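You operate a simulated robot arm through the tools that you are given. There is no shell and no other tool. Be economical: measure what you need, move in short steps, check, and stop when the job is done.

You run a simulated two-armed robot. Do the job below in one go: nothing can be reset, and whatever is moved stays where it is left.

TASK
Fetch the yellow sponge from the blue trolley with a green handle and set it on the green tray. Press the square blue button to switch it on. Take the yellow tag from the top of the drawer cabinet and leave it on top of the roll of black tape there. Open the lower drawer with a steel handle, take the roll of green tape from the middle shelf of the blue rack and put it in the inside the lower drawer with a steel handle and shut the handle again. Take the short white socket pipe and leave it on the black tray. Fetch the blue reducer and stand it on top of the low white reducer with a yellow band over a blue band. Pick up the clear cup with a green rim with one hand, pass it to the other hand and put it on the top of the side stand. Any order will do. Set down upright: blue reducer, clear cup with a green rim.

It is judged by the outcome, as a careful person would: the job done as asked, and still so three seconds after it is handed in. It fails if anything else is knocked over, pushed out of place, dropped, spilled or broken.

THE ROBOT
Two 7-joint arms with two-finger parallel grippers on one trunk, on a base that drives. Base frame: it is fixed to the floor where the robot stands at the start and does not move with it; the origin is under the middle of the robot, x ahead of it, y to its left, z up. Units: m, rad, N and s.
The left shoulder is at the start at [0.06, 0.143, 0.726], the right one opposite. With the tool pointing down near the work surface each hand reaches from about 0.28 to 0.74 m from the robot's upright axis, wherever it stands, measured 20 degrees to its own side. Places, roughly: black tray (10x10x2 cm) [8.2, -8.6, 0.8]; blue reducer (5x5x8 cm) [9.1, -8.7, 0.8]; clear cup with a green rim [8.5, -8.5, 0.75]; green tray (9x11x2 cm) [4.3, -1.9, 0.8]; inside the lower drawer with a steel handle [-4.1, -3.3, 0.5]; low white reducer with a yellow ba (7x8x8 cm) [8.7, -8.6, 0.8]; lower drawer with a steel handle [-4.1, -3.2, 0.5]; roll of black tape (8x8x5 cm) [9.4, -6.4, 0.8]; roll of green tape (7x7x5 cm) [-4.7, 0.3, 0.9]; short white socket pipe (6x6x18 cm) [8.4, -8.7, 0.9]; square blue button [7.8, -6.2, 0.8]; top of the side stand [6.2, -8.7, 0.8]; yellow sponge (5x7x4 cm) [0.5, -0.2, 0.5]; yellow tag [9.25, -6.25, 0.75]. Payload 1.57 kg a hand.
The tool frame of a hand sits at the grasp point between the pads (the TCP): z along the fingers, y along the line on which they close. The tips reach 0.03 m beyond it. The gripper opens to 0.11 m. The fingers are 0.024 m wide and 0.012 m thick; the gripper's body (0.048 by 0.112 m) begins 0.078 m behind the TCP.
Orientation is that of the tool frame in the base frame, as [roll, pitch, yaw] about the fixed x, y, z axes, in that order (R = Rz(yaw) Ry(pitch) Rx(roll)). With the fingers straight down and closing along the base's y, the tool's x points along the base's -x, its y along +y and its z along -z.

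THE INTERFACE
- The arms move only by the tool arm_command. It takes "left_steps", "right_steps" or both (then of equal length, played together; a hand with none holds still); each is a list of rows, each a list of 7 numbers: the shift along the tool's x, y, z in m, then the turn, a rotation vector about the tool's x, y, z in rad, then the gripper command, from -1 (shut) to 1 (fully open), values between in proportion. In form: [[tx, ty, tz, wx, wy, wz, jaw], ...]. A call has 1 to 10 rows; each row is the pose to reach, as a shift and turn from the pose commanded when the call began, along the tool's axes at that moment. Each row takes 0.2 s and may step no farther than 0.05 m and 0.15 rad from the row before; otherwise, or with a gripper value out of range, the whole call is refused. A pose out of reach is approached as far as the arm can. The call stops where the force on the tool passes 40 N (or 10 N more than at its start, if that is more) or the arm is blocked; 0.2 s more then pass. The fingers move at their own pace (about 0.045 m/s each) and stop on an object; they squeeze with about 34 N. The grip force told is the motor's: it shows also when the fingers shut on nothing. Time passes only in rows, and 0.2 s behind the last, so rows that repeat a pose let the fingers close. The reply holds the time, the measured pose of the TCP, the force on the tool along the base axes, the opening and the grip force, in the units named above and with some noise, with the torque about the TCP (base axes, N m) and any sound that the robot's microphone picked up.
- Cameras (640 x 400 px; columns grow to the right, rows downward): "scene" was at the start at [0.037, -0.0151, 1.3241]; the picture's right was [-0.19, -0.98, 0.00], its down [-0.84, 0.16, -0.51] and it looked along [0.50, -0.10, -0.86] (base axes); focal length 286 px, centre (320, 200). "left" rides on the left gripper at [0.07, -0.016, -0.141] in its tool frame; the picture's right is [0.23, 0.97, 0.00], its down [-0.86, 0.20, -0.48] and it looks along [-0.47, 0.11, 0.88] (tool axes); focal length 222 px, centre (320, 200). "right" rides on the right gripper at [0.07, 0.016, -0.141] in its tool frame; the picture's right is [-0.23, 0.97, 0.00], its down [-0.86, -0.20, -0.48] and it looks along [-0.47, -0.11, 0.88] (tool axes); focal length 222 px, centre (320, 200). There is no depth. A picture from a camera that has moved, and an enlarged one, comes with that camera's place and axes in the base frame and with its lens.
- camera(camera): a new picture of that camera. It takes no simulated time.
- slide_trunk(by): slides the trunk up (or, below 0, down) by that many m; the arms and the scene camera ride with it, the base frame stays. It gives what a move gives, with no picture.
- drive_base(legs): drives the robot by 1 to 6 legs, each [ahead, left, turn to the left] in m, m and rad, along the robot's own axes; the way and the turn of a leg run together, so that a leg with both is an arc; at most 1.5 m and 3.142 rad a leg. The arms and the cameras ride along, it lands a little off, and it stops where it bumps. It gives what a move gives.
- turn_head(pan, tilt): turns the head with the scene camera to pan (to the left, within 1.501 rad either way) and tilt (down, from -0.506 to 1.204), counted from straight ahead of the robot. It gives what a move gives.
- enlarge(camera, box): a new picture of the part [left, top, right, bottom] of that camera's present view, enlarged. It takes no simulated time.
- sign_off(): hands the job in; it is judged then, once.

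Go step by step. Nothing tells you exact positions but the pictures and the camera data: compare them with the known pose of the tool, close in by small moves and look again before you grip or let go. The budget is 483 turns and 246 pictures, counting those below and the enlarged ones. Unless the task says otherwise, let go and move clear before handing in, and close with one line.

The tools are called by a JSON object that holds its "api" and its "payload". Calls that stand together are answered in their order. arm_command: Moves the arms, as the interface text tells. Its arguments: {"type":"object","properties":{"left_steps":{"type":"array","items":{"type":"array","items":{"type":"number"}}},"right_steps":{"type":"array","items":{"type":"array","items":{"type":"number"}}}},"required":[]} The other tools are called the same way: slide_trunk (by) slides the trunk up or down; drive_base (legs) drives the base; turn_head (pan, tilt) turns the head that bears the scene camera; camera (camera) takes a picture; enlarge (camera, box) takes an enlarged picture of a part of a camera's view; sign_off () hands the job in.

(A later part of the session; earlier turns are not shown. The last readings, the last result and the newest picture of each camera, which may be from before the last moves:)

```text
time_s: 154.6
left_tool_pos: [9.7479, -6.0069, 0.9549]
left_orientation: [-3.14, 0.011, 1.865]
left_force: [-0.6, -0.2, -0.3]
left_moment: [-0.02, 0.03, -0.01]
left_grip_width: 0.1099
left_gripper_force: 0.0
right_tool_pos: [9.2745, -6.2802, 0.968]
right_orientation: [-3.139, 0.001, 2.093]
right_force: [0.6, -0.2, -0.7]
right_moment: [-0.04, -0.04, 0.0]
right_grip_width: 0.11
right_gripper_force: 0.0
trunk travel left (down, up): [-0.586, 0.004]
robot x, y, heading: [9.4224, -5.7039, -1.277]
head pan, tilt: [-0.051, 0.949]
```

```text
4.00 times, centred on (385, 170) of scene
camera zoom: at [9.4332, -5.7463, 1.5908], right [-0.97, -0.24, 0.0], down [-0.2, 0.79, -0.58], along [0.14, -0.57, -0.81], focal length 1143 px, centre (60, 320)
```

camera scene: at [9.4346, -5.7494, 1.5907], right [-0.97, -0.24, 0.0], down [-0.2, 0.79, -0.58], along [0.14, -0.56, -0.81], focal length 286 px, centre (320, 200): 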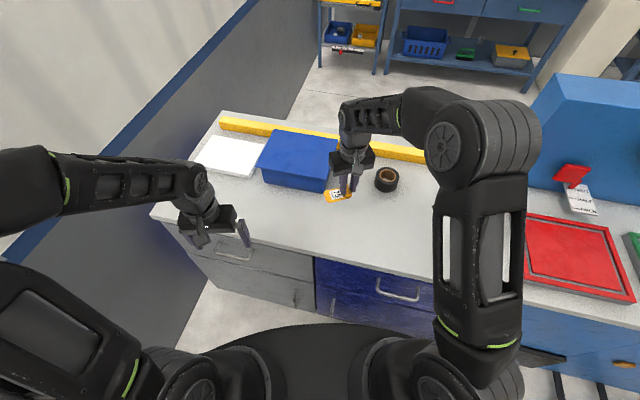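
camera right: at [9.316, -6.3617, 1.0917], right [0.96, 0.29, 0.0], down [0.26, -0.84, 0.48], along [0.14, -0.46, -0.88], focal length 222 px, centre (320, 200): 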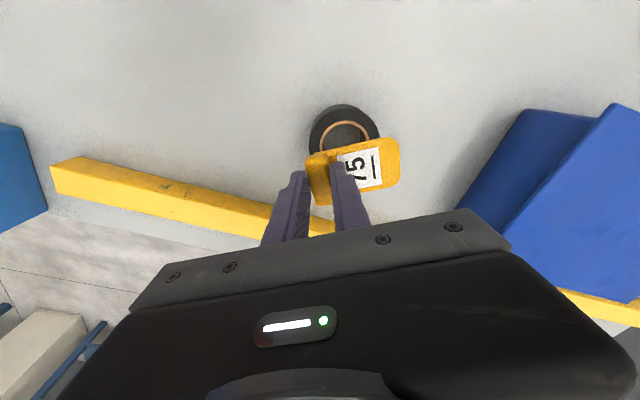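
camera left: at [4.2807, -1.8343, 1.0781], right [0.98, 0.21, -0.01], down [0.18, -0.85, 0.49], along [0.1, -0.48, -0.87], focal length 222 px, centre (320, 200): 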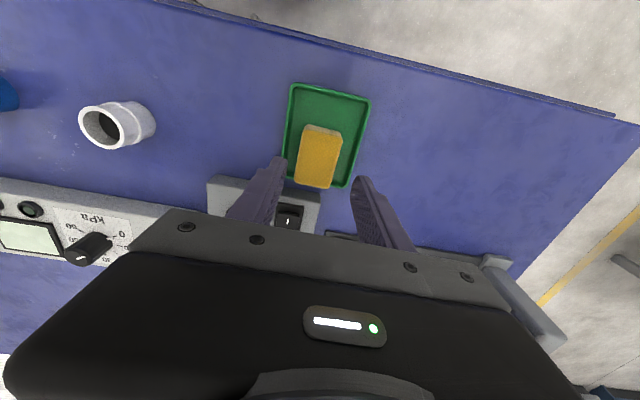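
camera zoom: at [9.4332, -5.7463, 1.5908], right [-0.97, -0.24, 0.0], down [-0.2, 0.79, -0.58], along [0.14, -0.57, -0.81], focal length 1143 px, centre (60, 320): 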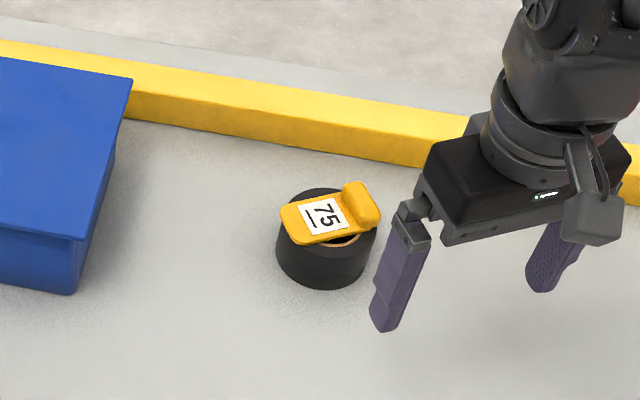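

The tag sits across the tape roll. Next I back out, return to the main aisle and go round to the far bench (y≈-8.6).

{"api": "drive_base", "payload": {"legs": [[-0.5, 0, 0], [0, 0, -0.295]]}}

{"api": "arm_command", "payload": {"right_steps": [[0.03, 0, 0, 0, 0, 0.15, 1], [0.06, 0, 0, 0, 0, 0.25, 1], [0.09, -0.03, 0, 0, 0, 0.25, 1], [0.12, -0.06, 0, 0, 0, 0.25, 1], [0.14, -0.08, 0, 0, 0, 0.25, 1]]}}

{"api": "drive_base", "payload": {"legs": [[0, -1.5, 0], [0, -1.5, 0], [0, -0.75, 0]]}}

{"api": "turn_head", "payload": {"pan": 0.3, "tilt": 0.35}}

{"api": "camera", "payload": {"camera": "scene"}}

```text
time_s: 158.4
left_tool_pos: [9.5059, -5.6177, 0.9548]
left_orientation: [-3.14, 0.011, 1.571]
left_force: [-0.4, 0.3, -0.6]
left_moment: [-0.03, -0.04, 0.02]
left_grip_width: 0.11
left_gripper_force: 0.0
right_tool_pos: [8.9713, -5.7433, 0.9671]
right_orientation: [3.141, 0.001, 1.801]
right_force: [0.3, 1.1, 0.0]
right_moment: [0.02, 0.0, 0.02]
right_grip_width: 0.11
right_gripper_force: 0.0
trunk travel left (down, up): [-0.586, 0.004]
robot x, y, heading: [9.2833, -5.235, -1.571]
head pan, tilt: [-0.051, 0.949]
```

```text
time_s: 159.6
left_tool_pos: [9.5054, -5.6186, 0.9545]
left_orientation: [-3.139, 0.011, 1.57]
left_force: [-0.3, -1.2, 0.3]
left_moment: [0.02, 0.04, 0.01]
left_grip_width: 0.1101
left_gripper_force: 0.0
right_tool_pos: [8.8639, -5.6211, 0.9672]
right_orientation: [3.141, 0.0, 1.552]
right_force: [-0.4, 0.5, -0.3]
right_moment: [-0.01, -0.02, 0.02]
right_grip_width: 0.1098
right_gripper_force: 0.1
trunk travel left (down, up): [-0.586, 0.004]
robot x, y, heading: [9.2822, -5.235, -1.571]
head pan, tilt: [-0.051, 0.949]
```

```text
time_s: 178.1
left_tool_pos: [5.7051, -5.703, 0.9548]
left_orientation: [-3.141, 0.011, 1.624]
left_force: [1.2, -0.1, 1.1]
left_moment: [0.0, -0.04, 0.04]
left_grip_width: 0.1101
left_gripper_force: 0.2
right_tool_pos: [5.0642, -5.7419, 0.9669]
right_orientation: [-3.141, 0.001, 1.604]
right_force: [-0.7, 0.1, 0.1]
right_moment: [-0.01, -0.02, 0.04]
right_grip_width: 0.1099
right_gripper_force: 0.0
trunk travel left (down, up): [-0.586, 0.004]
robot x, y, heading: [5.4625, -5.3332, -1.522]
head pan, tilt: [-0.051, 0.949]
```

```text
time_s: 179.1
left_tool_pos: [5.7056, -5.7044, 0.9545]
left_orientation: [-3.138, 0.011, 1.623]
left_force: [0.0, 0.5, -0.9]
left_moment: [-0.02, -0.01, 0.02]
left_grip_width: 0.1099
left_gripper_force: 0.0
right_tool_pos: [5.0643, -5.7414, 0.9685]
right_orientation: [-3.141, 0.0, 1.604]
right_force: [-0.4, 0.9, 0.1]
right_moment: [-0.04, 0.0, -0.03]
right_grip_width: 0.11
right_gripper_force: 0.1
trunk travel left (down, up): [-0.586, 0.004]
robot x, y, heading: [5.4623, -5.3312, -1.52]
head pan, tilt: [0.3, 0.351]
```

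```text
188 pictures are left
camera scene: at [5.4936, -5.3908, 1.6419], right [-0.94, -0.34, 0.0], down [-0.12, 0.32, -0.94], along [0.32, -0.88, -0.34], focal length 286 px, centre (320, 200)
```

scene: 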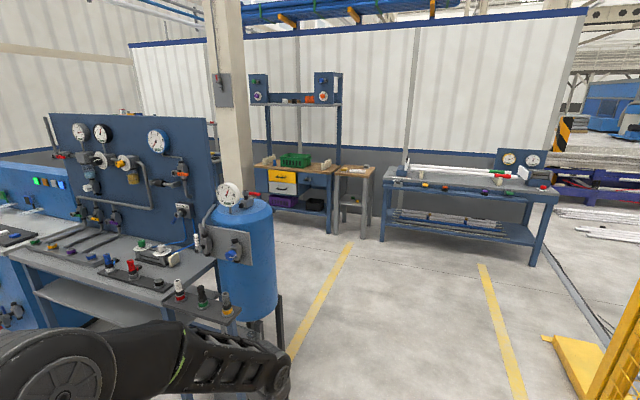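

Aisle ahead is clear; the side stand is at about [6.24, -8.64]. Driving forward to y≈-7.4 then looking left.

{"api": "drive_base", "payload": {"legs": [[0, 0, -0.05], [1.2, 0, 0], [0.85, 0, 0]]}}

{"api": "turn_head", "payload": {"pan": 1.0, "tilt": 0.4}}

{"api": "camera", "payload": {"camera": "scene"}}

```text
time_s: 189.6
left_tool_pos: [5.652, -7.7619, 0.953]
left_orientation: [-3.138, 0.012, 1.559]
left_force: [-0.9, 0.4, 0.7]
left_moment: [0.01, 0.01, -0.02]
left_grip_width: 0.1103
left_gripper_force: 0.1
right_tool_pos: [5.0107, -7.7589, 0.9681]
right_orientation: [-3.141, 0.001, 1.539]
right_force: [-0.6, -0.2, 0.6]
right_moment: [-0.02, -0.04, -0.02]
right_grip_width: 0.11
right_gripper_force: 0.0
trunk travel left (down, up): [-0.586, 0.004]
robot x, y, heading: [5.4334, -7.3722, -1.583]
head pan, tilt: [0.3, 0.351]
```

```text
time_s: 190.7
left_tool_pos: [5.6524, -7.7613, 0.9542]
left_orientation: [-3.138, 0.01, 1.56]
left_force: [0.9, 0.6, -0.6]
left_moment: [-0.04, -0.01, -0.05]
left_grip_width: 0.1102
left_gripper_force: 0.1
right_tool_pos: [5.0105, -7.7581, 0.9687]
right_orientation: [-3.141, 0.004, 1.54]
right_force: [-1.2, 0.1, 0.0]
right_moment: [0.02, 0.0, 0.01]
right_grip_width: 0.11
right_gripper_force: 0.1
trunk travel left (down, up): [-0.586, 0.004]
robot x, y, heading: [5.4332, -7.3731, -1.579]
head pan, tilt: [1.0, 0.4]
```

```text
187 pictures are left
camera scene: at [5.5118, -7.3973, 1.6374], right [-0.55, -0.83, 0.0], down [-0.32, 0.21, -0.92], along [0.77, -0.51, -0.39], focal length 286 px, centre (320, 200)
```

scene: 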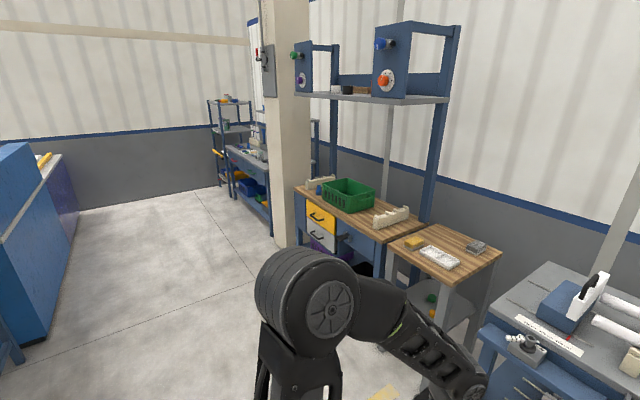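

The corridor at y≈-7.4 is clear. I'll sidestep to x≈8.6 facing the far bench.

{"api": "drive_base", "payload": {"legs": [[0, 1.5, 0], [0, 1.5, 0.0], [0, 0.25, 0]]}}

{"api": "turn_head", "payload": {"pan": 0.0, "tilt": 0.6}}

{"api": "camera", "payload": {"camera": "scene"}}

```text
time_s: 206.6
left_tool_pos: [8.9095, -7.7585, 0.9552]
left_orientation: [-3.139, 0.01, 1.571]
left_force: [0.1, -0.3, 0.6]
left_moment: [0.03, 0.05, 0.01]
left_grip_width: 0.11
left_gripper_force: 0.1
right_tool_pos: [8.2677, -7.7606, 0.9683]
right_orientation: [-3.139, 0.002, 1.548]
right_force: [-0.1, -0.2, -0.2]
right_moment: [0.01, 0.04, 0.0]
right_grip_width: 0.1101
right_gripper_force: 0.0
trunk travel left (down, up): [-0.586, 0.004]
robot x, y, heading: [8.6816, -7.3721, -1.578]
head pan, tilt: [1.0, 0.4]
```

```text
time_s: 207.9
left_tool_pos: [8.9092, -7.7571, 0.9546]
left_orientation: [-3.14, 0.013, 1.569]
left_force: [-1.3, -0.7, -0.8]
left_moment: [0.0, 0.02, 0.01]
left_grip_width: 0.1101
left_gripper_force: 0.0
right_tool_pos: [8.268, -7.7604, 0.9683]
right_orientation: [-3.141, 0.002, 1.55]
right_force: [0.9, 0.4, 0.5]
right_moment: [0.02, 0.01, 0.0]
right_grip_width: 0.1098
right_gripper_force: 0.1
trunk travel left (down, up): [-0.586, 0.004]
robot x, y, heading: [8.684, -7.3723, -1.572]
head pan, tilt: [0.0, 0.6]
```

```text
186 pictures are left
camera scene: at [8.6873, -7.4326, 1.6192], right [-1.0, 0.0, 0.0], down [0.0, 0.56, -0.83], along [0.0, -0.83, -0.56], focal length 286 px, centre (320, 200)
```

scene: 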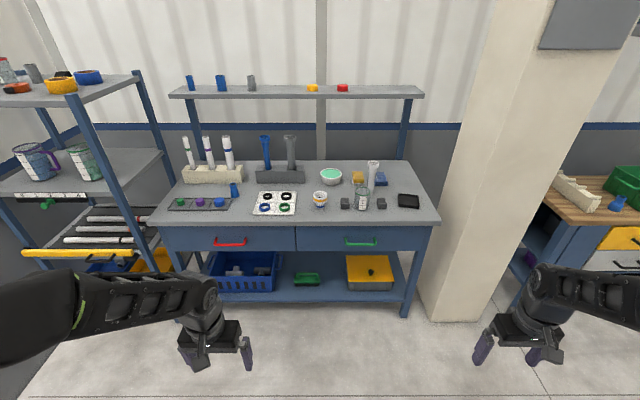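

{"api": "enlarge", "payload": {"camera": "scene", "box": [150, 120, 440, 240]}}

{"api": "enlarge", "payload": {"camera": "scene", "box": [300, 150, 430, 230]}}

```text
2.21 times, centred on (295, 180) of scene
camera zoom: at [8.6873, -7.4326, 1.6192], right [-1.0, 0.0, 0.0], down [0.0, 0.56, -0.83], along [0.0, -0.83, -0.56], focal length 630 px, centre (375, 244)
```

zoom: 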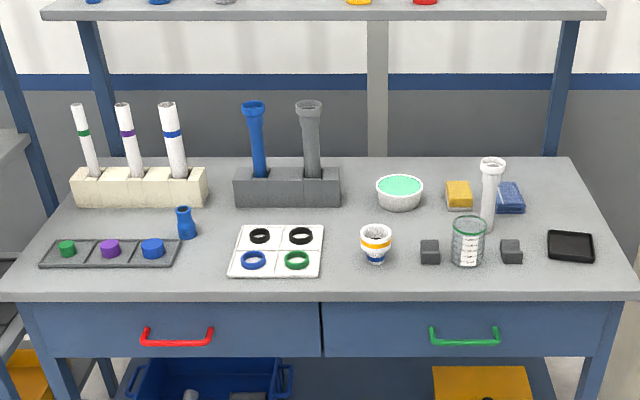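

```text
4.92 times, centred on (365, 190) of scene
camera zoom: at [8.6873, -7.4326, 1.6192], right [-1.0, 0.0, 0.0], down [0.0, 0.56, -0.83], along [0.0, -0.83, -0.56], focal length 1406 px, centre (98, 249)
```

zoom: 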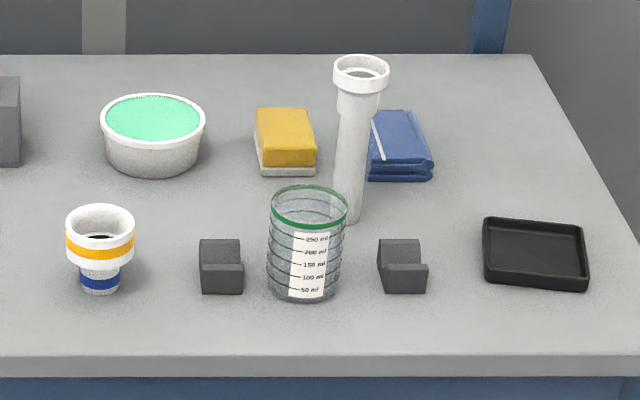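

I can see all items: pipe standing near [8.42, -8.71], cup [8.48, -8.575], low reducer [8.69, -8.58], black tray [8.235, -8.64], blue reducer [9.13, -8.68]. I'll move in toward the bench.

{"api": "drive_base", "payload": {"legs": [[0.65, -0.13, 0]]}}

{"api": "turn_head", "payload": {"pan": -0.1, "tilt": 0.9}}

{"api": "camera", "payload": {"camera": "scene"}}

{"api": "camera", "payload": {"camera": "right"}}

```text
time_s: 211.6
left_tool_pos: [8.7719, -8.4181, 0.9538]
left_orientation: [-3.139, 0.009, 1.566]
left_force: [0.1, 0.4, -0.8]
left_moment: [-0.02, 0.03, -0.01]
left_grip_width: 0.11
left_gripper_force: 0.1
right_tool_pos: [8.1298, -8.4188, 0.9677]
right_orientation: [3.141, 0.003, 1.545]
right_force: [0.8, 0.4, -0.4]
right_moment: [0.02, 0.02, 0.0]
right_grip_width: 0.1102
right_gripper_force: 0.1
trunk travel left (down, up): [-0.586, 0.004]
robot x, y, heading: [8.5513, -8.0285, -1.579]
head pan, tilt: [0.0, 0.6]
```

```text
time_s: 212.4
left_tool_pos: [8.7718, -8.4175, 0.9533]
left_orientation: [-3.14, 0.01, 1.564]
left_force: [-0.4, -0.2, -0.1]
left_moment: [0.03, 0.01, 0.01]
left_grip_width: 0.1101
left_gripper_force: 0.1
right_tool_pos: [8.1295, -8.4179, 0.9686]
right_orientation: [-3.141, 0.002, 1.547]
right_force: [1.1, 0.1, 0.1]
right_moment: [0.01, 0.01, -0.01]
right_grip_width: 0.1099
right_gripper_force: 0.1
trunk travel left (down, up): [-0.586, 0.004]
robot x, y, heading: [8.5507, -8.0317, -1.576]
head pan, tilt: [-0.099, 0.901]
```

```text
183 pictures are left
camera scene: at [8.5436, -8.0787, 1.5944], right [-0.99, 0.11, 0.0], down [0.08, 0.78, -0.62], along [-0.07, -0.62, -0.78], focal length 286 px, centre (320, 200)
```

scene: 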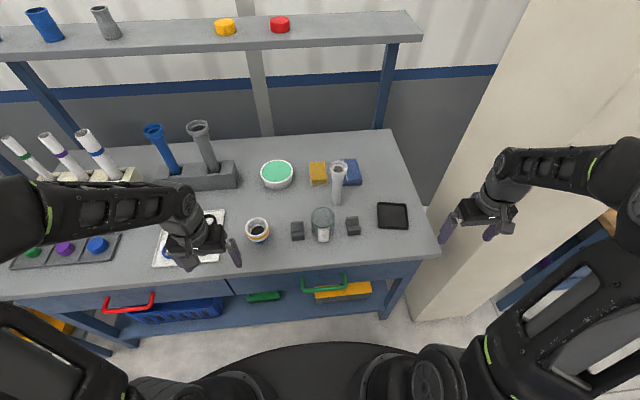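

```text
182 pictures are left
camera right: at [8.1479, -8.3486, 1.1097], right [0.97, -0.25, 0.0], down [-0.22, -0.85, 0.48], along [-0.12, -0.46, -0.88], focal length 222 px, centre (320, 200)
```

right: 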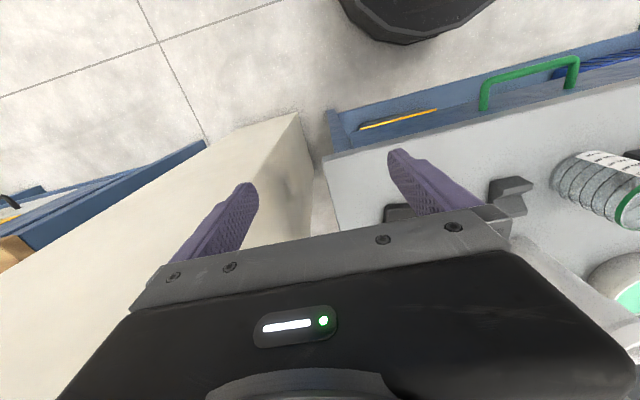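

The pipe stands at about [8.417, -8.69], top ≈0.98. I'll nudge the base forward, then slide the open right hand around the pipe's top at TCP z≈0.965.

{"api": "drive_base", "payload": {"legs": [[0.06, 0, 0]]}}

{"api": "arm_command", "payload": {"right_steps": [[0.02, 0.04, 0, 0, 0, 0, 1], [0.02, 0.085, 0, 0, 0, 0, 1], [0.02, 0.13, 0, 0, 0, 0, 1], [0.02, 0.175, 0, 0, 0, 0, 1], [0.02, 0.22, 0, 0, 0, 0, 1], [0.02, 0.265, 0, 0, 0, 0, 1], [0.02, 0.285, 0, 0, 0, 0, 1], [-0.02, 0.285, 0, 0, 0, 0, 1], [-0.05, 0.285, 0, 0, 0, 0, 1], [-0.05, 0.285, 0, 0, 0, 0, 1]]}}

{"api": "camera", "payload": {"camera": "right"}}

{"api": "enlarge", "payload": {"camera": "scene", "box": [220, 120, 460, 270]}}

```text
time_s: 213.4
left_tool_pos: [8.7704, -8.4788, 0.9539]
left_orientation: [-3.139, 0.009, 1.566]
left_force: [-0.1, -0.2, 0.1]
left_moment: [0.05, 0.01, 0.01]
left_grip_width: 0.1099
left_gripper_force: 0.1
right_tool_pos: [8.1289, -8.4785, 0.9685]
right_orientation: [3.141, 0.0, 1.545]
right_force: [0.6, 0.5, 0.0]
right_moment: [0.07, -0.01, 0.02]
right_grip_width: 0.1099
right_gripper_force: 0.1
trunk travel left (down, up): [-0.586, 0.004]
robot x, y, heading: [8.5478, -8.0893, -1.58]
head pan, tilt: [-0.099, 0.901]
```

```text
time_s: 215.6
left_tool_pos: [8.7708, -8.4773, 0.9548]
left_orientation: [-3.137, 0.012, 1.567]
left_force: [-0.1, 0.5, 0.1]
left_moment: [0.02, 0.0, -0.01]
left_grip_width: 0.1102
left_gripper_force: 0.1
right_tool_pos: [8.4121, -8.5347, 0.9662]
right_orientation: [3.141, 0.0, 1.544]
right_force: [0.5, -0.8, -0.4]
right_moment: [-0.01, -0.01, 0.0]
right_grip_width: 0.1099
right_gripper_force: 0.1
trunk travel left (down, up): [-0.586, 0.004]
robot x, y, heading: [8.5482, -8.0933, -1.58]
head pan, tilt: [-0.099, 0.901]
```

```text
181 pictures are left
camera right: at [8.4312, -8.466, 1.108], right [0.97, -0.25, 0.0], down [-0.22, -0.85, 0.48], along [-0.12, -0.46, -0.88], focal length 222 px, centre (320, 200)
```

right: 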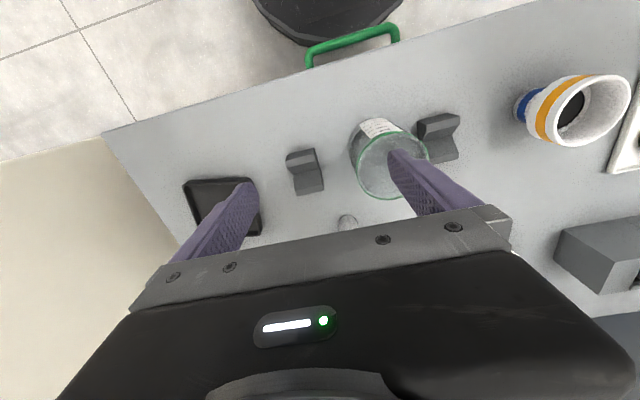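

```text
2.67 times, centred on (340, 195) of scene
camera zoom: at [8.5431, -8.1385, 1.5944], right [-0.99, 0.11, 0.0], down [0.08, 0.78, -0.62], along [-0.07, -0.62, -0.78], focal length 762 px, centre (267, 213)
```

zoom: 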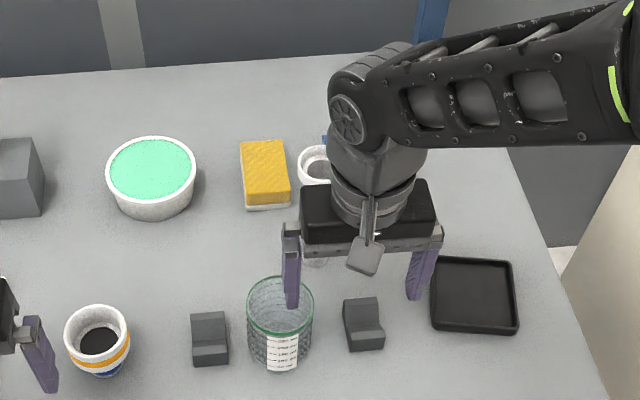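

Slide forward around the pipe at [8.427, -8.693].

{"api": "arm_command", "payload": {"right_steps": [[0, 0.016, 0, 0, 0, 0, 1], [-0.04, 0.017, 0.003, 0, 0, 0, 1], [-0.08, 0.018, 0.006, 0, 0, 0, 1], [-0.12, 0.018, 0.01, 0, 0, 0, 1], [-0.158, 0.018, 0.012, 0, 0, 0, 1], [-0.158, 0.018, 0.012, 0, 0, 0, 1]]}}

{"api": "camera", "payload": {"camera": "right"}}

{"api": "enlarge", "payload": {"camera": "scene", "box": [220, 90, 460, 240]}}

```text
time_s: 217.0
left_tool_pos: [8.7715, -8.4772, 0.9555]
left_orientation: [-3.139, 0.012, 1.566]
left_force: [-0.5, 0.0, 0.3]
left_moment: [0.0, -0.05, 0.01]
left_grip_width: 0.1099
left_gripper_force: 0.0
right_tool_pos: [8.4245, -8.6914, 0.9542]
right_orientation: [-3.142, 0.002, 1.545]
right_force: [-0.3, -0.2, -0.2]
right_moment: [-0.03, -0.02, -0.02]
right_grip_width: 0.1101
right_gripper_force: 0.0
trunk travel left (down, up): [-0.586, 0.004]
robot x, y, heading: [8.5501, -8.0907, -1.58]
head pan, tilt: [-0.099, 0.901]
```

```text
179 pictures are left
camera right: at [8.4423, -8.6228, 1.0966], right [0.97, -0.25, 0.0], down [-0.22, -0.85, 0.48], along [-0.12, -0.46, -0.88], focal length 222 px, centre (320, 200)
```

right: 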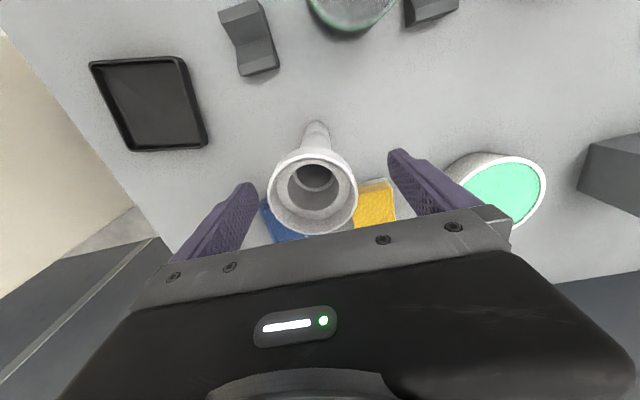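

```text
2.67 times, centred on (340, 165) of scene
camera zoom: at [8.543, -8.138, 1.5944], right [-0.99, 0.11, 0.0], down [0.08, 0.78, -0.62], along [-0.07, -0.62, -0.78], focal length 762 px, centre (267, 293)
```

zoom: 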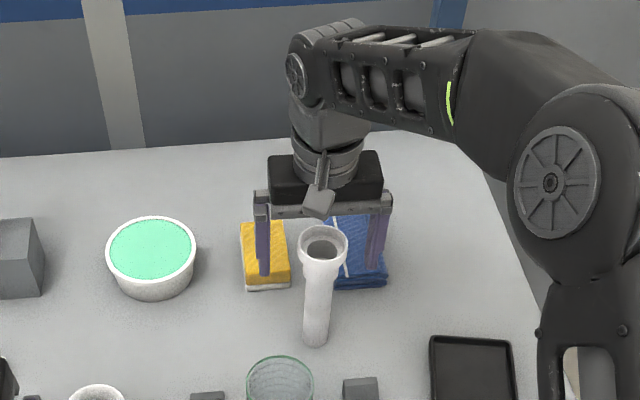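

The pipe is centred between the fingers; shift back 12 mm and close.

{"api": "arm_command", "payload": {"right_steps": [[0.012, 0, 0, 0, 0, 0, 1], [0.012, 0, 0, 0, 0, 0, -1], [0.012, 0, 0, 0, 0, 0, -1], [0.012, 0, 0, 0, 0, 0, -1], [0.012, 0, 0, 0, 0, 0, -1], [0.012, 0, 0, 0, 0, 0, -1]]}}

{"api": "camera", "payload": {"camera": "right"}}

```text
time_s: 218.4
left_tool_pos: [8.7704, -8.4766, 0.9548]
left_orientation: [-3.138, 0.011, 1.566]
left_force: [-0.3, 0.1, -0.3]
left_moment: [-0.01, -0.03, 0.0]
left_grip_width: 0.1102
left_gripper_force: 0.0
right_tool_pos: [8.4256, -8.6805, 0.9551]
right_orientation: [3.141, 0.001, 1.545]
right_force: [-0.3, 1.1, -0.2]
right_moment: [0.03, 0.04, 0.01]
right_grip_width: 0.0555
right_gripper_force: 30.4
trunk travel left (down, up): [-0.586, 0.004]
robot x, y, heading: [8.5508, -8.0936, -1.576]
head pan, tilt: [-0.099, 0.901]
```

```text
177 pictures are left
camera right: at [8.4431, -8.6111, 1.0965], right [0.97, -0.25, 0.0], down [-0.22, -0.85, 0.48], along [-0.12, -0.46, -0.88], focal length 222 px, centre (320, 200)
```

right: 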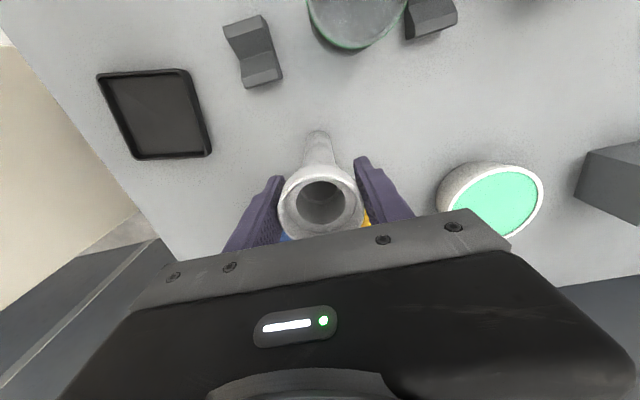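

Gripped. Lift 6 cm and carry to the tray centre [8.24, -8.602].

{"api": "arm_command", "payload": {"right_steps": [[0, 0, -0.03, 0, 0, 0, -1], [0, 0, -0.06, 0, 0, 0, -1], [0, -0.045, -0.06, 0, 0, 0, -1], [0.01, -0.09, -0.06, 0, 0, 0, -1], [0.04, -0.125, -0.06, 0, 0, 0, -1], [0.06, -0.16, -0.06, 0, 0, 0, -1], [0.073, -0.188, -0.06, 0, 0, 0, -1], [0.073, -0.188, -0.06, 0, 0, 0, -1]]}}

{"api": "camera", "payload": {"camera": "right"}}

{"api": "enlarge", "payload": {"camera": "scene", "box": [260, 110, 500, 260]}}

```text
time_s: 220.2
left_tool_pos: [8.7712, -8.4777, 0.9544]
left_orientation: [-3.138, 0.011, 1.567]
left_force: [0.5, -0.4, -0.7]
left_moment: [-0.01, 0.02, 0.0]
left_grip_width: 0.11
left_gripper_force: 0.1
right_tool_pos: [8.2401, -8.6024, 1.0163]
right_orientation: [3.142, 0.001, 1.544]
right_force: [0.1, -0.7, -1.1]
right_moment: [0.0, -0.02, 0.0]
right_grip_width: 0.0556
right_gripper_force: 34.3
trunk travel left (down, up): [-0.586, 0.004]
robot x, y, heading: [8.5476, -8.091, -1.58]
head pan, tilt: [-0.099, 0.901]
```

```text
176 pictures are left
camera right: at [8.2578, -8.5338, 1.1582], right [0.97, -0.25, 0.0], down [-0.22, -0.85, 0.48], along [-0.12, -0.46, -0.88], focal length 222 px, centre (320, 200)
```

right: 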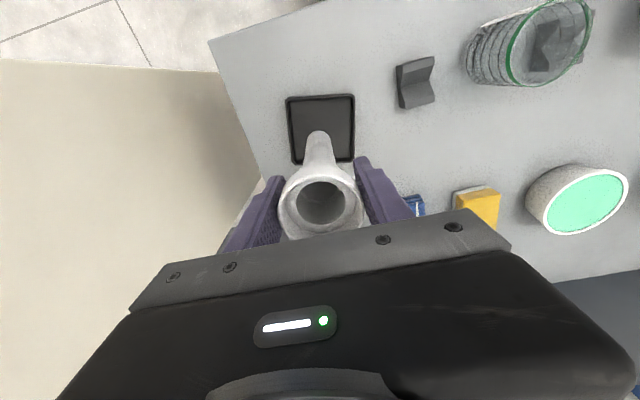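

```text
2.67 times, centred on (380, 185) of scene
camera zoom: at [8.5435, -8.139, 1.5944], right [-0.99, 0.11, 0.0], down [0.08, 0.78, -0.62], along [-0.07, -0.62, -0.78], focal length 762 px, centre (160, 240)
```

zoom: 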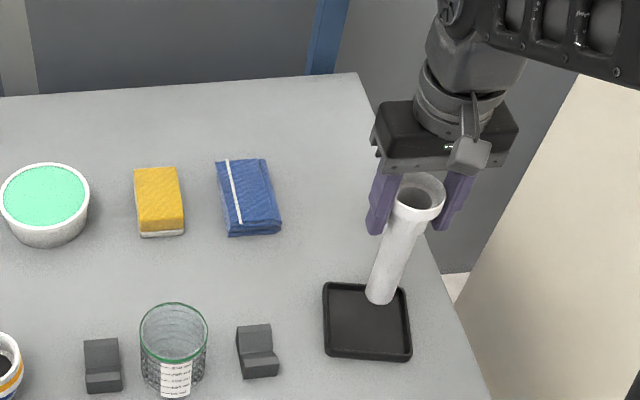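

Aligned over the tray. Lowering.

{"api": "arm_command", "payload": {"right_steps": [[0, 0, 0.03, 0, 0, 0, -1], [0, 0, 0.045, 0, 0, 0, -1], [0, 0, 0.051, 0, 0, 0, -1], [0, 0, 0.055, 0, 0, 0, -1], [0, 0, 0.058, 0, 0, 0, -1], [0, 0, 0.058, 0, 0, 0, -1]]}}

{"api": "enlarge", "payload": {"camera": "scene", "box": [260, 110, 500, 260]}}

```text
time_s: 221.6
left_tool_pos: [8.7711, -8.4768, 0.9539]
left_orientation: [-3.137, 0.01, 1.565]
left_force: [0.0, 0.1, 0.7]
left_moment: [0.02, -0.01, 0.01]
left_grip_width: 0.1099
left_gripper_force: 0.1
right_tool_pos: [8.2414, -8.6035, 0.9604]
right_orientation: [-3.14, 0.003, 1.545]
right_force: [-0.7, 0.1, 9.6]
right_moment: [0.03, 0.04, 0.01]
right_grip_width: 0.0556
right_gripper_force: 34.1
trunk travel left (down, up): [-0.586, 0.004]
robot x, y, heading: [8.5472, -8.0898, -1.579]
head pan, tilt: [-0.099, 0.901]
```

```text
2.67 times, centred on (380, 185) of scene
camera zoom: at [8.5435, -8.1376, 1.5946], right [-0.99, 0.11, 0.0], down [0.08, 0.78, -0.62], along [-0.07, -0.62, -0.78], focal length 762 px, centre (160, 240)
```

zoom: 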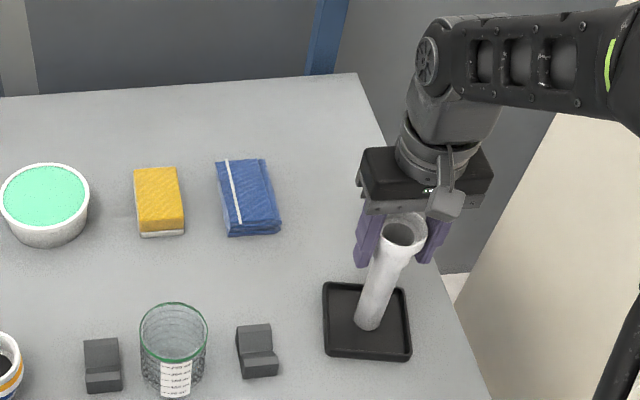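

Contact. Open, lift straight up, then retract.

{"api": "arm_command", "payload": {"right_steps": [[0, 0, -0.001, 0, 0, 0, 0.2], [0, 0, -0.001, 0, 0, 0, 0.8], [0, 0, -0.001, 0, 0, 0, 1], [0, 0, -0.001, 0, 0, 0, 1], [0, 0, -0.04, 0, 0, 0, 1], [0, 0, -0.085, 0, 0, 0, 1], [0.04, 0, -0.085, 0, 0, 0, 1], [0.08, 0, -0.085, 0, 0, 0, 1], [0.12, -0.02, -0.06, 0, 0, 0, 1]]}}

{"api": "enlarge", "payload": {"camera": "scene", "box": [200, 110, 500, 260]}}

```text
refused: row 9 steps farther than a row can; nothing moved
```

```text
2.13 times, centred on (350, 185) of scene
camera zoom: at [8.5435, -8.1376, 1.5946], right [-0.99, 0.11, 0.0], down [0.08, 0.78, -0.62], along [-0.07, -0.62, -0.78], focal length 609 px, centre (256, 232)
```

zoom: 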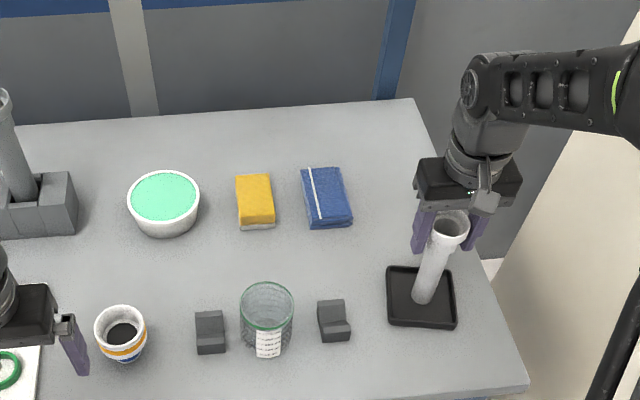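

{"api": "arm_command", "payload": {"right_steps": [[0, 0, -0.001, 0, 0, 0, 0.2], [0, 0, -0.001, 0, 0, 0, 0.8], [0, 0, -0.001, 0, 0, 0, 1], [0, 0, -0.001, 0, 0, 0, 1], [0, 0, -0.04, 0, 0, 0, 1], [0, 0, -0.085, 0, 0, 0, 1], [0.04, 0, -0.085, 0, 0, 0, 1], [0.08, 0, -0.085, 0, 0, 0, 1], [0.12, -0.01, -0.075, 0, 0, 0, 1]]}}

{"api": "enlarge", "payload": {"camera": "scene", "box": [200, 110, 500, 260]}}

```text
time_s: 223.6
left_tool_pos: [8.7704, -8.4765, 0.9548]
left_orientation: [-3.14, 0.011, 1.565]
left_force: [-0.3, -0.1, -0.6]
left_moment: [0.02, -0.01, 0.01]
left_grip_width: 0.1099
left_gripper_force: 0.0
right_tool_pos: [8.2354, -8.4826, 1.0335]
right_orientation: [3.141, 0.003, 1.548]
right_force: [0.9, 0.9, -1.0]
right_moment: [0.0, 0.01, 0.05]
right_grip_width: 0.11
right_gripper_force: 0.1
trunk travel left (down, up): [-0.586, 0.004]
robot x, y, heading: [8.5503, -8.0922, -1.577]
head pan, tilt: [-0.099, 0.901]
```

```text
2.13 times, centred on (350, 185) of scene
camera zoom: at [8.5427, -8.1372, 1.5944], right [-0.99, 0.11, 0.0], down [0.08, 0.78, -0.62], along [-0.07, -0.62, -0.78], focal length 609 px, centre (256, 232)
```

zoom: 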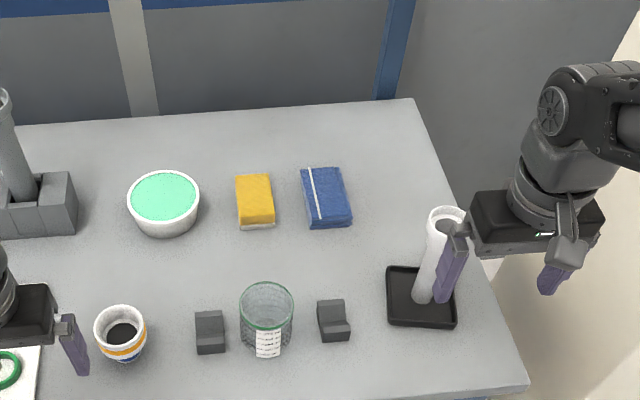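

The pipe stands on the tray. Now shift the base left 0.3 m to get the blue reducer with the left hand.

{"api": "drive_base", "payload": {"legs": [[0, 0.3, 0]]}}

{"api": "turn_head", "payload": {"pan": 0.15, "tilt": 0.9}}

{"api": "camera", "payload": {"camera": "scene"}}

{"api": "enlarge", "payload": {"camera": "scene", "box": [150, 120, 350, 260]}}

{"api": "camera", "payload": {"camera": "left"}}

```text
time_s: 225.6
left_tool_pos: [9.077, -8.4788, 0.9544]
left_orientation: [-3.137, 0.011, 1.569]
left_force: [1.2, 0.8, 0.0]
left_moment: [-0.05, 0.02, 0.0]
left_grip_width: 0.1103
left_gripper_force: 0.1
right_tool_pos: [8.5417, -8.4872, 1.034]
right_orientation: [3.141, 0.002, 1.547]
right_force: [0.0, -0.6, 0.1]
right_moment: [0.0, 0.06, -0.01]
right_grip_width: 0.1101
right_gripper_force: 0.1
trunk travel left (down, up): [-0.586, 0.004]
robot x, y, heading: [8.8543, -8.0948, -1.579]
head pan, tilt: [-0.099, 0.901]
```

```text
time_s: 226.4
left_tool_pos: [9.075, -8.4792, 0.9547]
left_orientation: [-3.14, 0.01, 1.569]
left_force: [-0.3, 0.0, 0.8]
left_moment: [-0.01, 0.01, 0.02]
left_grip_width: 0.11
left_gripper_force: 0.0
right_tool_pos: [8.5403, -8.4862, 1.0337]
right_orientation: [-3.141, 0.001, 1.549]
right_force: [-0.7, -0.2, -0.1]
right_moment: [-0.01, 0.03, 0.01]
right_grip_width: 0.1098
right_gripper_force: 0.2
trunk travel left (down, up): [-0.586, 0.004]
robot x, y, heading: [8.8549, -8.0948, -1.568]
head pan, tilt: [0.15, 0.901]
```

```text
171 pictures are left
camera scene: at [8.8658, -8.1398, 1.5944], right [-0.99, -0.15, 0.0], down [-0.11, 0.78, -0.62], along [0.09, -0.61, -0.78], focal length 286 px, centre (320, 200)
```

scene: 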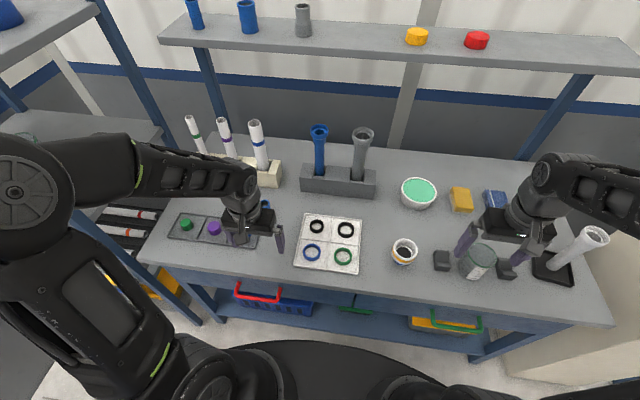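

```text
2.86 times, centred on (250, 190) of scene
camera zoom: at [8.8658, -8.1398, 1.5944], right [-0.99, -0.15, 0.0], down [-0.11, 0.78, -0.62], along [0.09, -0.61, -0.78], focal length 816 px, centre (520, 229)
```

zoom: 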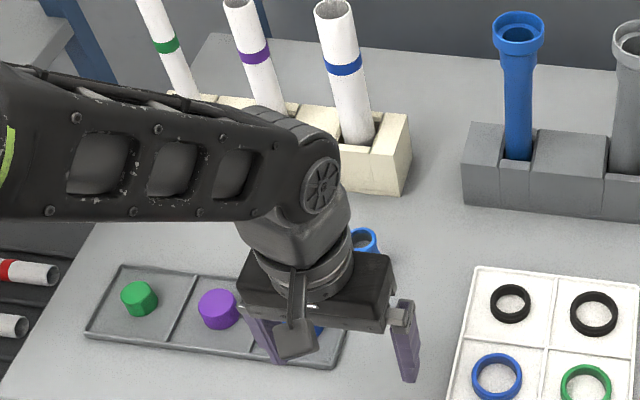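

```text
169 pictures are left
camera left: at [9.0604, -8.4079, 1.0959], right [0.97, 0.22, 0.0], down [0.2, -0.85, 0.49], along [0.11, -0.48, -0.87], focal length 222 px, centre (320, 200)
```

left: 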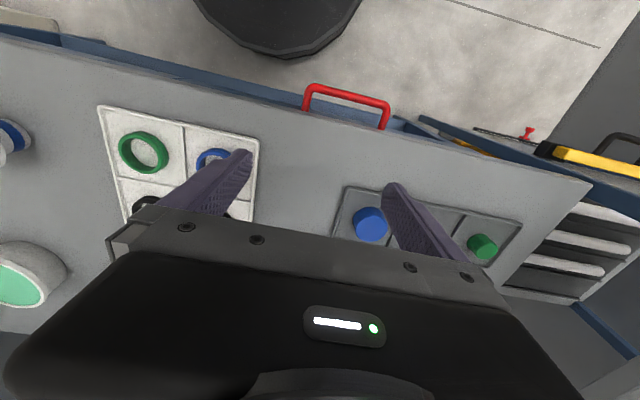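

The blue reducer is near [9.12, -8.66]. Move the left hand toward it at a safe height and look.

{"api": "arm_command", "payload": {"left_steps": [[-0.03, 0.02, -0.02, 0, 0, 0, 1], [-0.06, 0.04, -0.03, 0, 0, 0, 1], [-0.1, 0.044, -0.03, 0, 0, 0, 1], [-0.1, 0.044, -0.03, 0, 0, 0, 1]]}}

{"api": "camera", "payload": {"camera": "left"}}

```text
time_s: 227.4
left_tool_pos: [9.1208, -8.5771, 0.9864]
left_orientation: [-3.138, 0.01, 1.566]
left_force: [1.1, -1.1, 0.4]
left_moment: [0.0, 0.01, 0.03]
left_grip_width: 0.1101
left_gripper_force: 0.1
right_tool_pos: [8.5398, -8.4847, 1.0337]
right_orientation: [-3.141, 0.002, 1.546]
right_force: [0.6, 0.6, 1.0]
right_moment: [-0.02, 0.0, 0.0]
right_grip_width: 0.1097
right_gripper_force: 0.0
trunk travel left (down, up): [-0.586, 0.004]
robot x, y, heading: [8.8521, -8.0934, -1.572]
head pan, tilt: [0.15, 0.901]
```

```text
168 pictures are left
camera left: at [9.105, -8.5067, 1.1278], right [0.97, 0.22, -0.01], down [0.2, -0.85, 0.49], along [0.1, -0.48, -0.87], focal length 222 px, centre (320, 200)
```

left: 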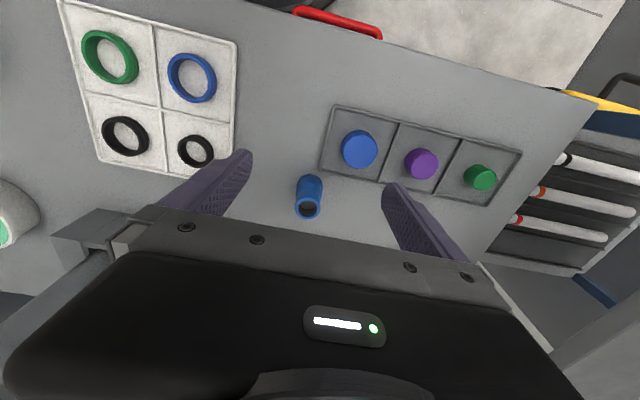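

Aligned in x. Move over the reducer at [9.122, -8.657], narrow the jaws to 8 cm, and descend.

{"api": "arm_command", "payload": {"left_steps": [[-0.04, 0.001, 0, 0, 0, 0, 0.45], [-0.08, 0.001, 0, 0, 0, 0, 0.45], [-0.08, 0.001, 0.04, 0, 0, 0, 0.45], [-0.08, 0.001, 0.07, 0, 0, 0, 0.45], [-0.08, 0.001, 0.07, 0, 0, 0, 0.45]]}}

{"api": "camera", "payload": {"camera": "left"}}

{"api": "enlarge", "payload": {"camera": "scene", "box": [190, 120, 330, 260]}}

```text
time_s: 228.6
left_tool_pos: [9.1226, -8.6588, 0.9169]
left_orientation: [-3.139, 0.011, 1.568]
left_force: [0.8, 0.3, -0.6]
left_moment: [0.0, 0.01, 0.03]
left_grip_width: 0.0798
left_gripper_force: 0.1
right_tool_pos: [8.5403, -8.4861, 1.0343]
right_orientation: [-3.141, 0.001, 1.548]
right_force: [0.8, 0.6, -0.1]
right_moment: [-0.01, -0.01, 0.05]
right_grip_width: 0.1102
right_gripper_force: 0.0
trunk travel left (down, up): [-0.586, 0.004]
robot x, y, heading: [8.853, -8.0922, -1.579]
head pan, tilt: [0.15, 0.901]
```

```text
167 pictures are left
camera left: at [9.106, -8.5884, 1.0582], right [0.97, 0.23, -0.01], down [0.2, -0.85, 0.49], along [0.11, -0.48, -0.87], focal length 222 px, centre (320, 200)
```

left: 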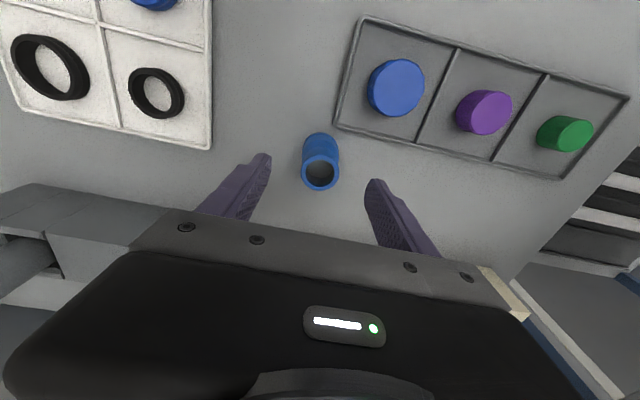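

```text
2.86 times, centred on (260, 190) of scene
camera zoom: at [8.8659, -8.1395, 1.5944], right [-0.99, -0.15, 0.0], down [-0.11, 0.78, -0.62], along [0.09, -0.61, -0.78], focal length 816 px, centre (491, 229)
```

zoom: 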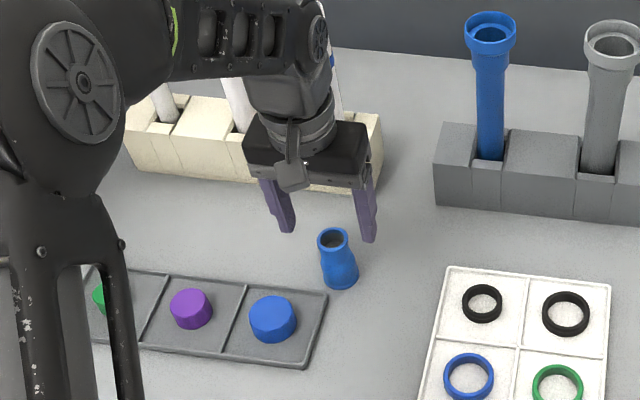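

Centred. Descend to TCP 0.842 and close.

{"api": "arm_command", "payload": {"left_steps": [[0, 0, 0.04, 0, 0, 0, 0.45], [0, 0, 0.065, 0, 0, 0, 0.45], [0, 0, 0.075, 0, 0, 0, 0.45], [0, 0, 0.075, 0, 0, 0, -1], [0, 0, 0.075, 0, 0, 0, -1], [0, 0, 0.075, 0, 0, 0, -1], [0, 0, 0.075, 0, 0, 0, -1]]}}

{"api": "camera", "payload": {"camera": "left"}}

{"api": "enlarge", "payload": {"camera": "scene", "box": [190, 120, 330, 260]}}

```text
time_s: 230.2
left_tool_pos: [9.1192, -8.6603, 0.841]
left_orientation: [-3.137, 0.011, 1.569]
left_force: [0.1, -0.1, -0.1]
left_moment: [0.0, 0.0, -0.04]
left_grip_width: 0.0401
left_gripper_force: 28.2
right_tool_pos: [8.542, -8.4852, 1.0335]
right_orientation: [3.141, 0.002, 1.548]
right_force: [0.3, 0.8, -0.5]
right_moment: [0.0, 0.01, -0.03]
right_grip_width: 0.1102
right_gripper_force: 0.1
trunk travel left (down, up): [-0.586, 0.004]
robot x, y, heading: [8.8533, -8.0936, -1.574]
head pan, tilt: [0.15, 0.901]
```

```text
165 pictures are left
camera left: at [9.1047, -8.5898, 0.9829], right [0.97, 0.22, 0.0], down [0.2, -0.85, 0.49], along [0.11, -0.48, -0.87], focal length 222 px, centre (320, 200)
```

left: 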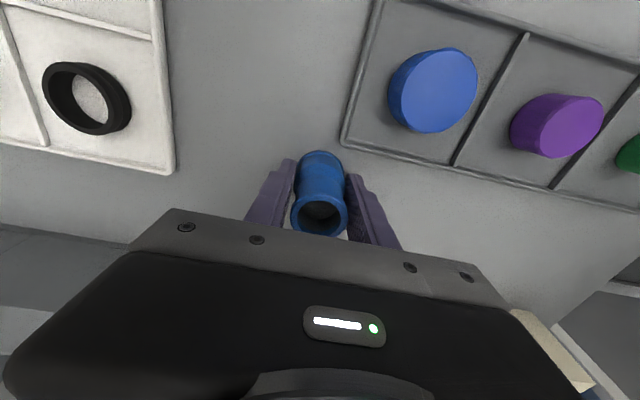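

```text
2.86 times, centred on (260, 190) of scene
camera zoom: at [8.8659, -8.1399, 1.5944], right [-0.99, -0.15, 0.0], down [-0.11, 0.78, -0.62], along [0.09, -0.61, -0.78], focal length 816 px, centre (491, 229)
```

zoom: 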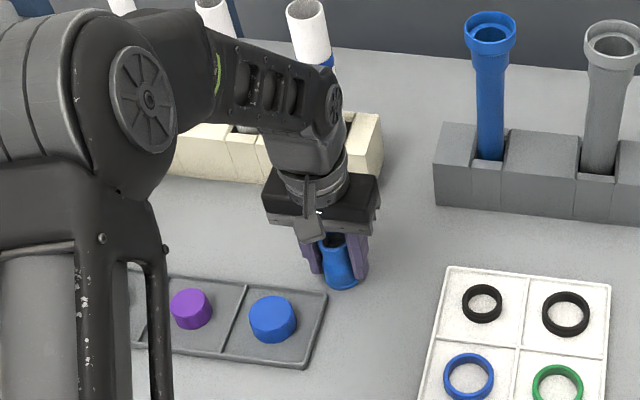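

Since it may seat into the white reducer's socket, I'll regrip higher on the neck to keep the fingers clear of the rim.

{"api": "arm_command", "payload": {"left_steps": [[0, 0, 0, 0, 0, 0, 0], [0, 0, 0, 0, 0, 0, 0.2], [0, 0, -0.02, 0, 0, 0, 0.2], [0, 0, -0.037, 0, 0, 0, 0.2], [0, 0, -0.037, 0, 0, 0, -1], [0, 0, -0.037, 0, 0, 0, -1], [0, 0, -0.037, 0, 0, 0, -1], [0, 0, -0.037, 0, 0, 0, -1]]}}

{"api": "enlarge", "payload": {"camera": "scene", "box": [210, 150, 310, 240]}}

{"api": "camera", "payload": {"camera": "left"}}

```text
time_s: 232.0
left_tool_pos: [9.1221, -8.6602, 0.8801]
left_orientation: [-3.138, 0.01, 1.569]
left_force: [-0.2, 0.1, 1.0]
left_moment: [0.05, 0.02, 0.01]
left_grip_width: 0.033
left_gripper_force: 32.5
right_tool_pos: [8.5418, -8.486, 1.0337]
right_orientation: [3.141, 0.001, 1.549]
right_force: [-0.3, 0.2, -0.4]
right_moment: [-0.02, -0.01, 0.0]
right_grip_width: 0.1101
right_gripper_force: 0.0
trunk travel left (down, up): [-0.586, 0.004]
robot x, y, heading: [8.8545, -8.0946, -1.573]
head pan, tilt: [0.15, 0.901]
```

```text
4.44 times, centred on (260, 195) of scene
camera zoom: at [8.8659, -8.1398, 1.5944], right [-0.99, -0.15, 0.0], down [-0.11, 0.78, -0.62], along [0.09, -0.61, -0.78], focal length 1270 px, centre (587, 222)
```

zoom: 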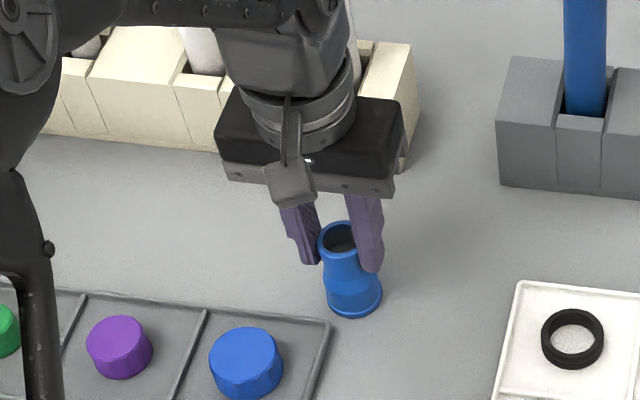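

```text
162 pictures are left
camera left: at [9.1053, -8.589, 1.0203], right [0.97, 0.22, 0.0], down [0.2, -0.85, 0.49], along [0.11, -0.48, -0.87], focal length 222 px, centre (320, 200)
```

left: 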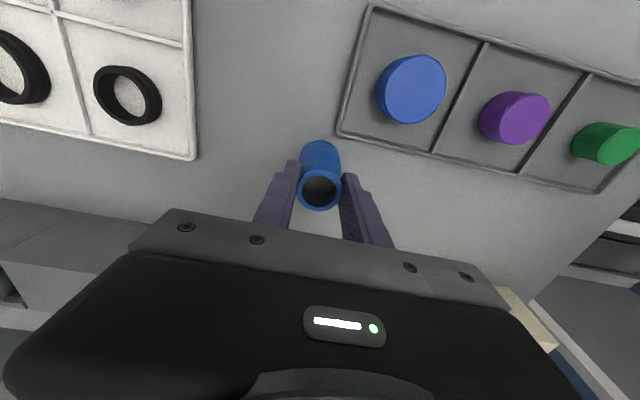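

Gripped at the neck. Lift, move clear of the tall pipes, and move the right hand out of the way; then look at the white reducer.

{"api": "arm_command", "payload": {"left_steps": [[0, 0, -0.04, 0, 0, 0, -1], [0, 0, -0.08, 0, 0, 0, -1], [0.03, -0.02, -0.11, 0, 0, 0, -1], [0.06, -0.05, -0.11, 0, 0, 0, -1], [0.08, -0.09, -0.11, 0, 0, 0, -1], [0.085, -0.13, -0.11, 0, 0, 0, -1], [0.085, -0.17, -0.11, 0, 0, 0, -1], [0.085, -0.21, -0.11, 0, 0, 0, -1], [0.085, -0.25, -0.11, 0, 0, 0, -1], [0.085, -0.29, -0.11, 0, 0, 0, -1]], "right_steps": [[0, -0.03, 0, 0, 0, 0, 1], [0.02, -0.06, 0, 0, 0, 0, 1], [0.04, -0.09, 0, 0, 0, 0, 1], [0.06, -0.12, 0, 0, 0, 0, 1], [0.08, -0.15, 0, 0, 0, 0, 1], [0.08, -0.18, 0, 0, 0, 0, 1], [0.08, -0.18, 0, 0, 0, 0, 1], [0.08, -0.18, 0, 0, 0, 0, 1], [0.08, -0.18, 0, 0, 0, 0, 1], [0.08, -0.18, 0, 0, 0, 0, 1]]}}

{"api": "camera", "payload": {"camera": "left"}}

{"api": "camera", "payload": {"camera": "scene"}}

```text
time_s: 234.2
left_tool_pos: [8.8287, -8.5716, 0.9869]
left_orientation: [-3.138, 0.01, 1.567]
left_force: [-0.9, 0.3, -0.7]
left_moment: [0.01, 0.03, -0.02]
left_grip_width: 0.0328
left_gripper_force: 34.1
right_tool_pos: [8.3625, -8.4034, 1.0329]
right_orientation: [3.141, 0.002, 1.548]
right_force: [-0.4, -0.4, -0.2]
right_moment: [-0.02, -0.03, -0.02]
right_grip_width: 0.1099
right_gripper_force: 0.0
trunk travel left (down, up): [-0.586, 0.004]
robot x, y, heading: [8.8552, -8.0936, -1.577]
head pan, tilt: [0.15, 0.901]
```

```text
161 pictures are left
camera left: at [8.8131, -8.5021, 1.1283], right [0.97, 0.22, 0.0], down [0.2, -0.85, 0.49], along [0.11, -0.47, -0.87], focal length 222 px, centre (320, 200)
```

left: 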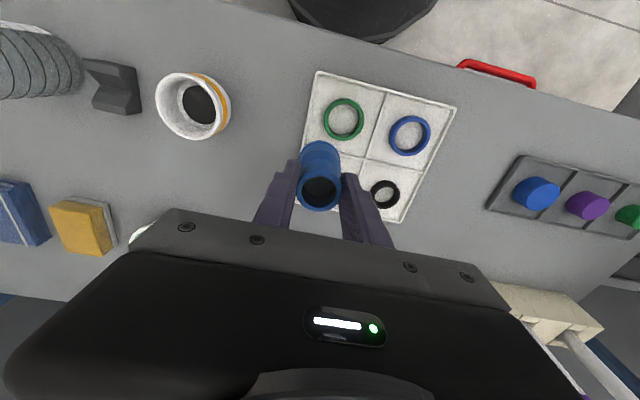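

```text
160 pictures are left
camera scene: at [8.8647, -8.1402, 1.5944], right [-0.99, -0.15, 0.0], down [-0.11, 0.78, -0.62], along [0.09, -0.61, -0.78], focal length 286 px, centre (320, 200)
```

scene: 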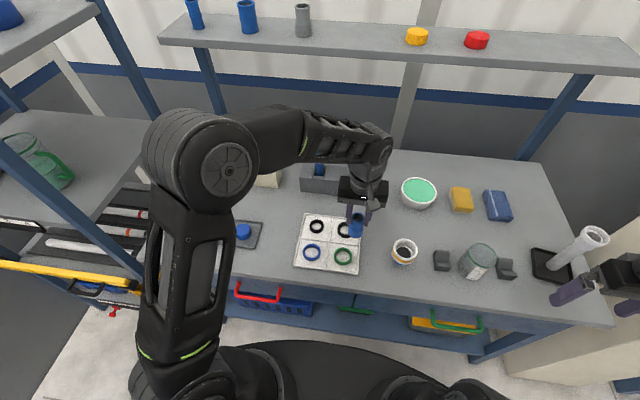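

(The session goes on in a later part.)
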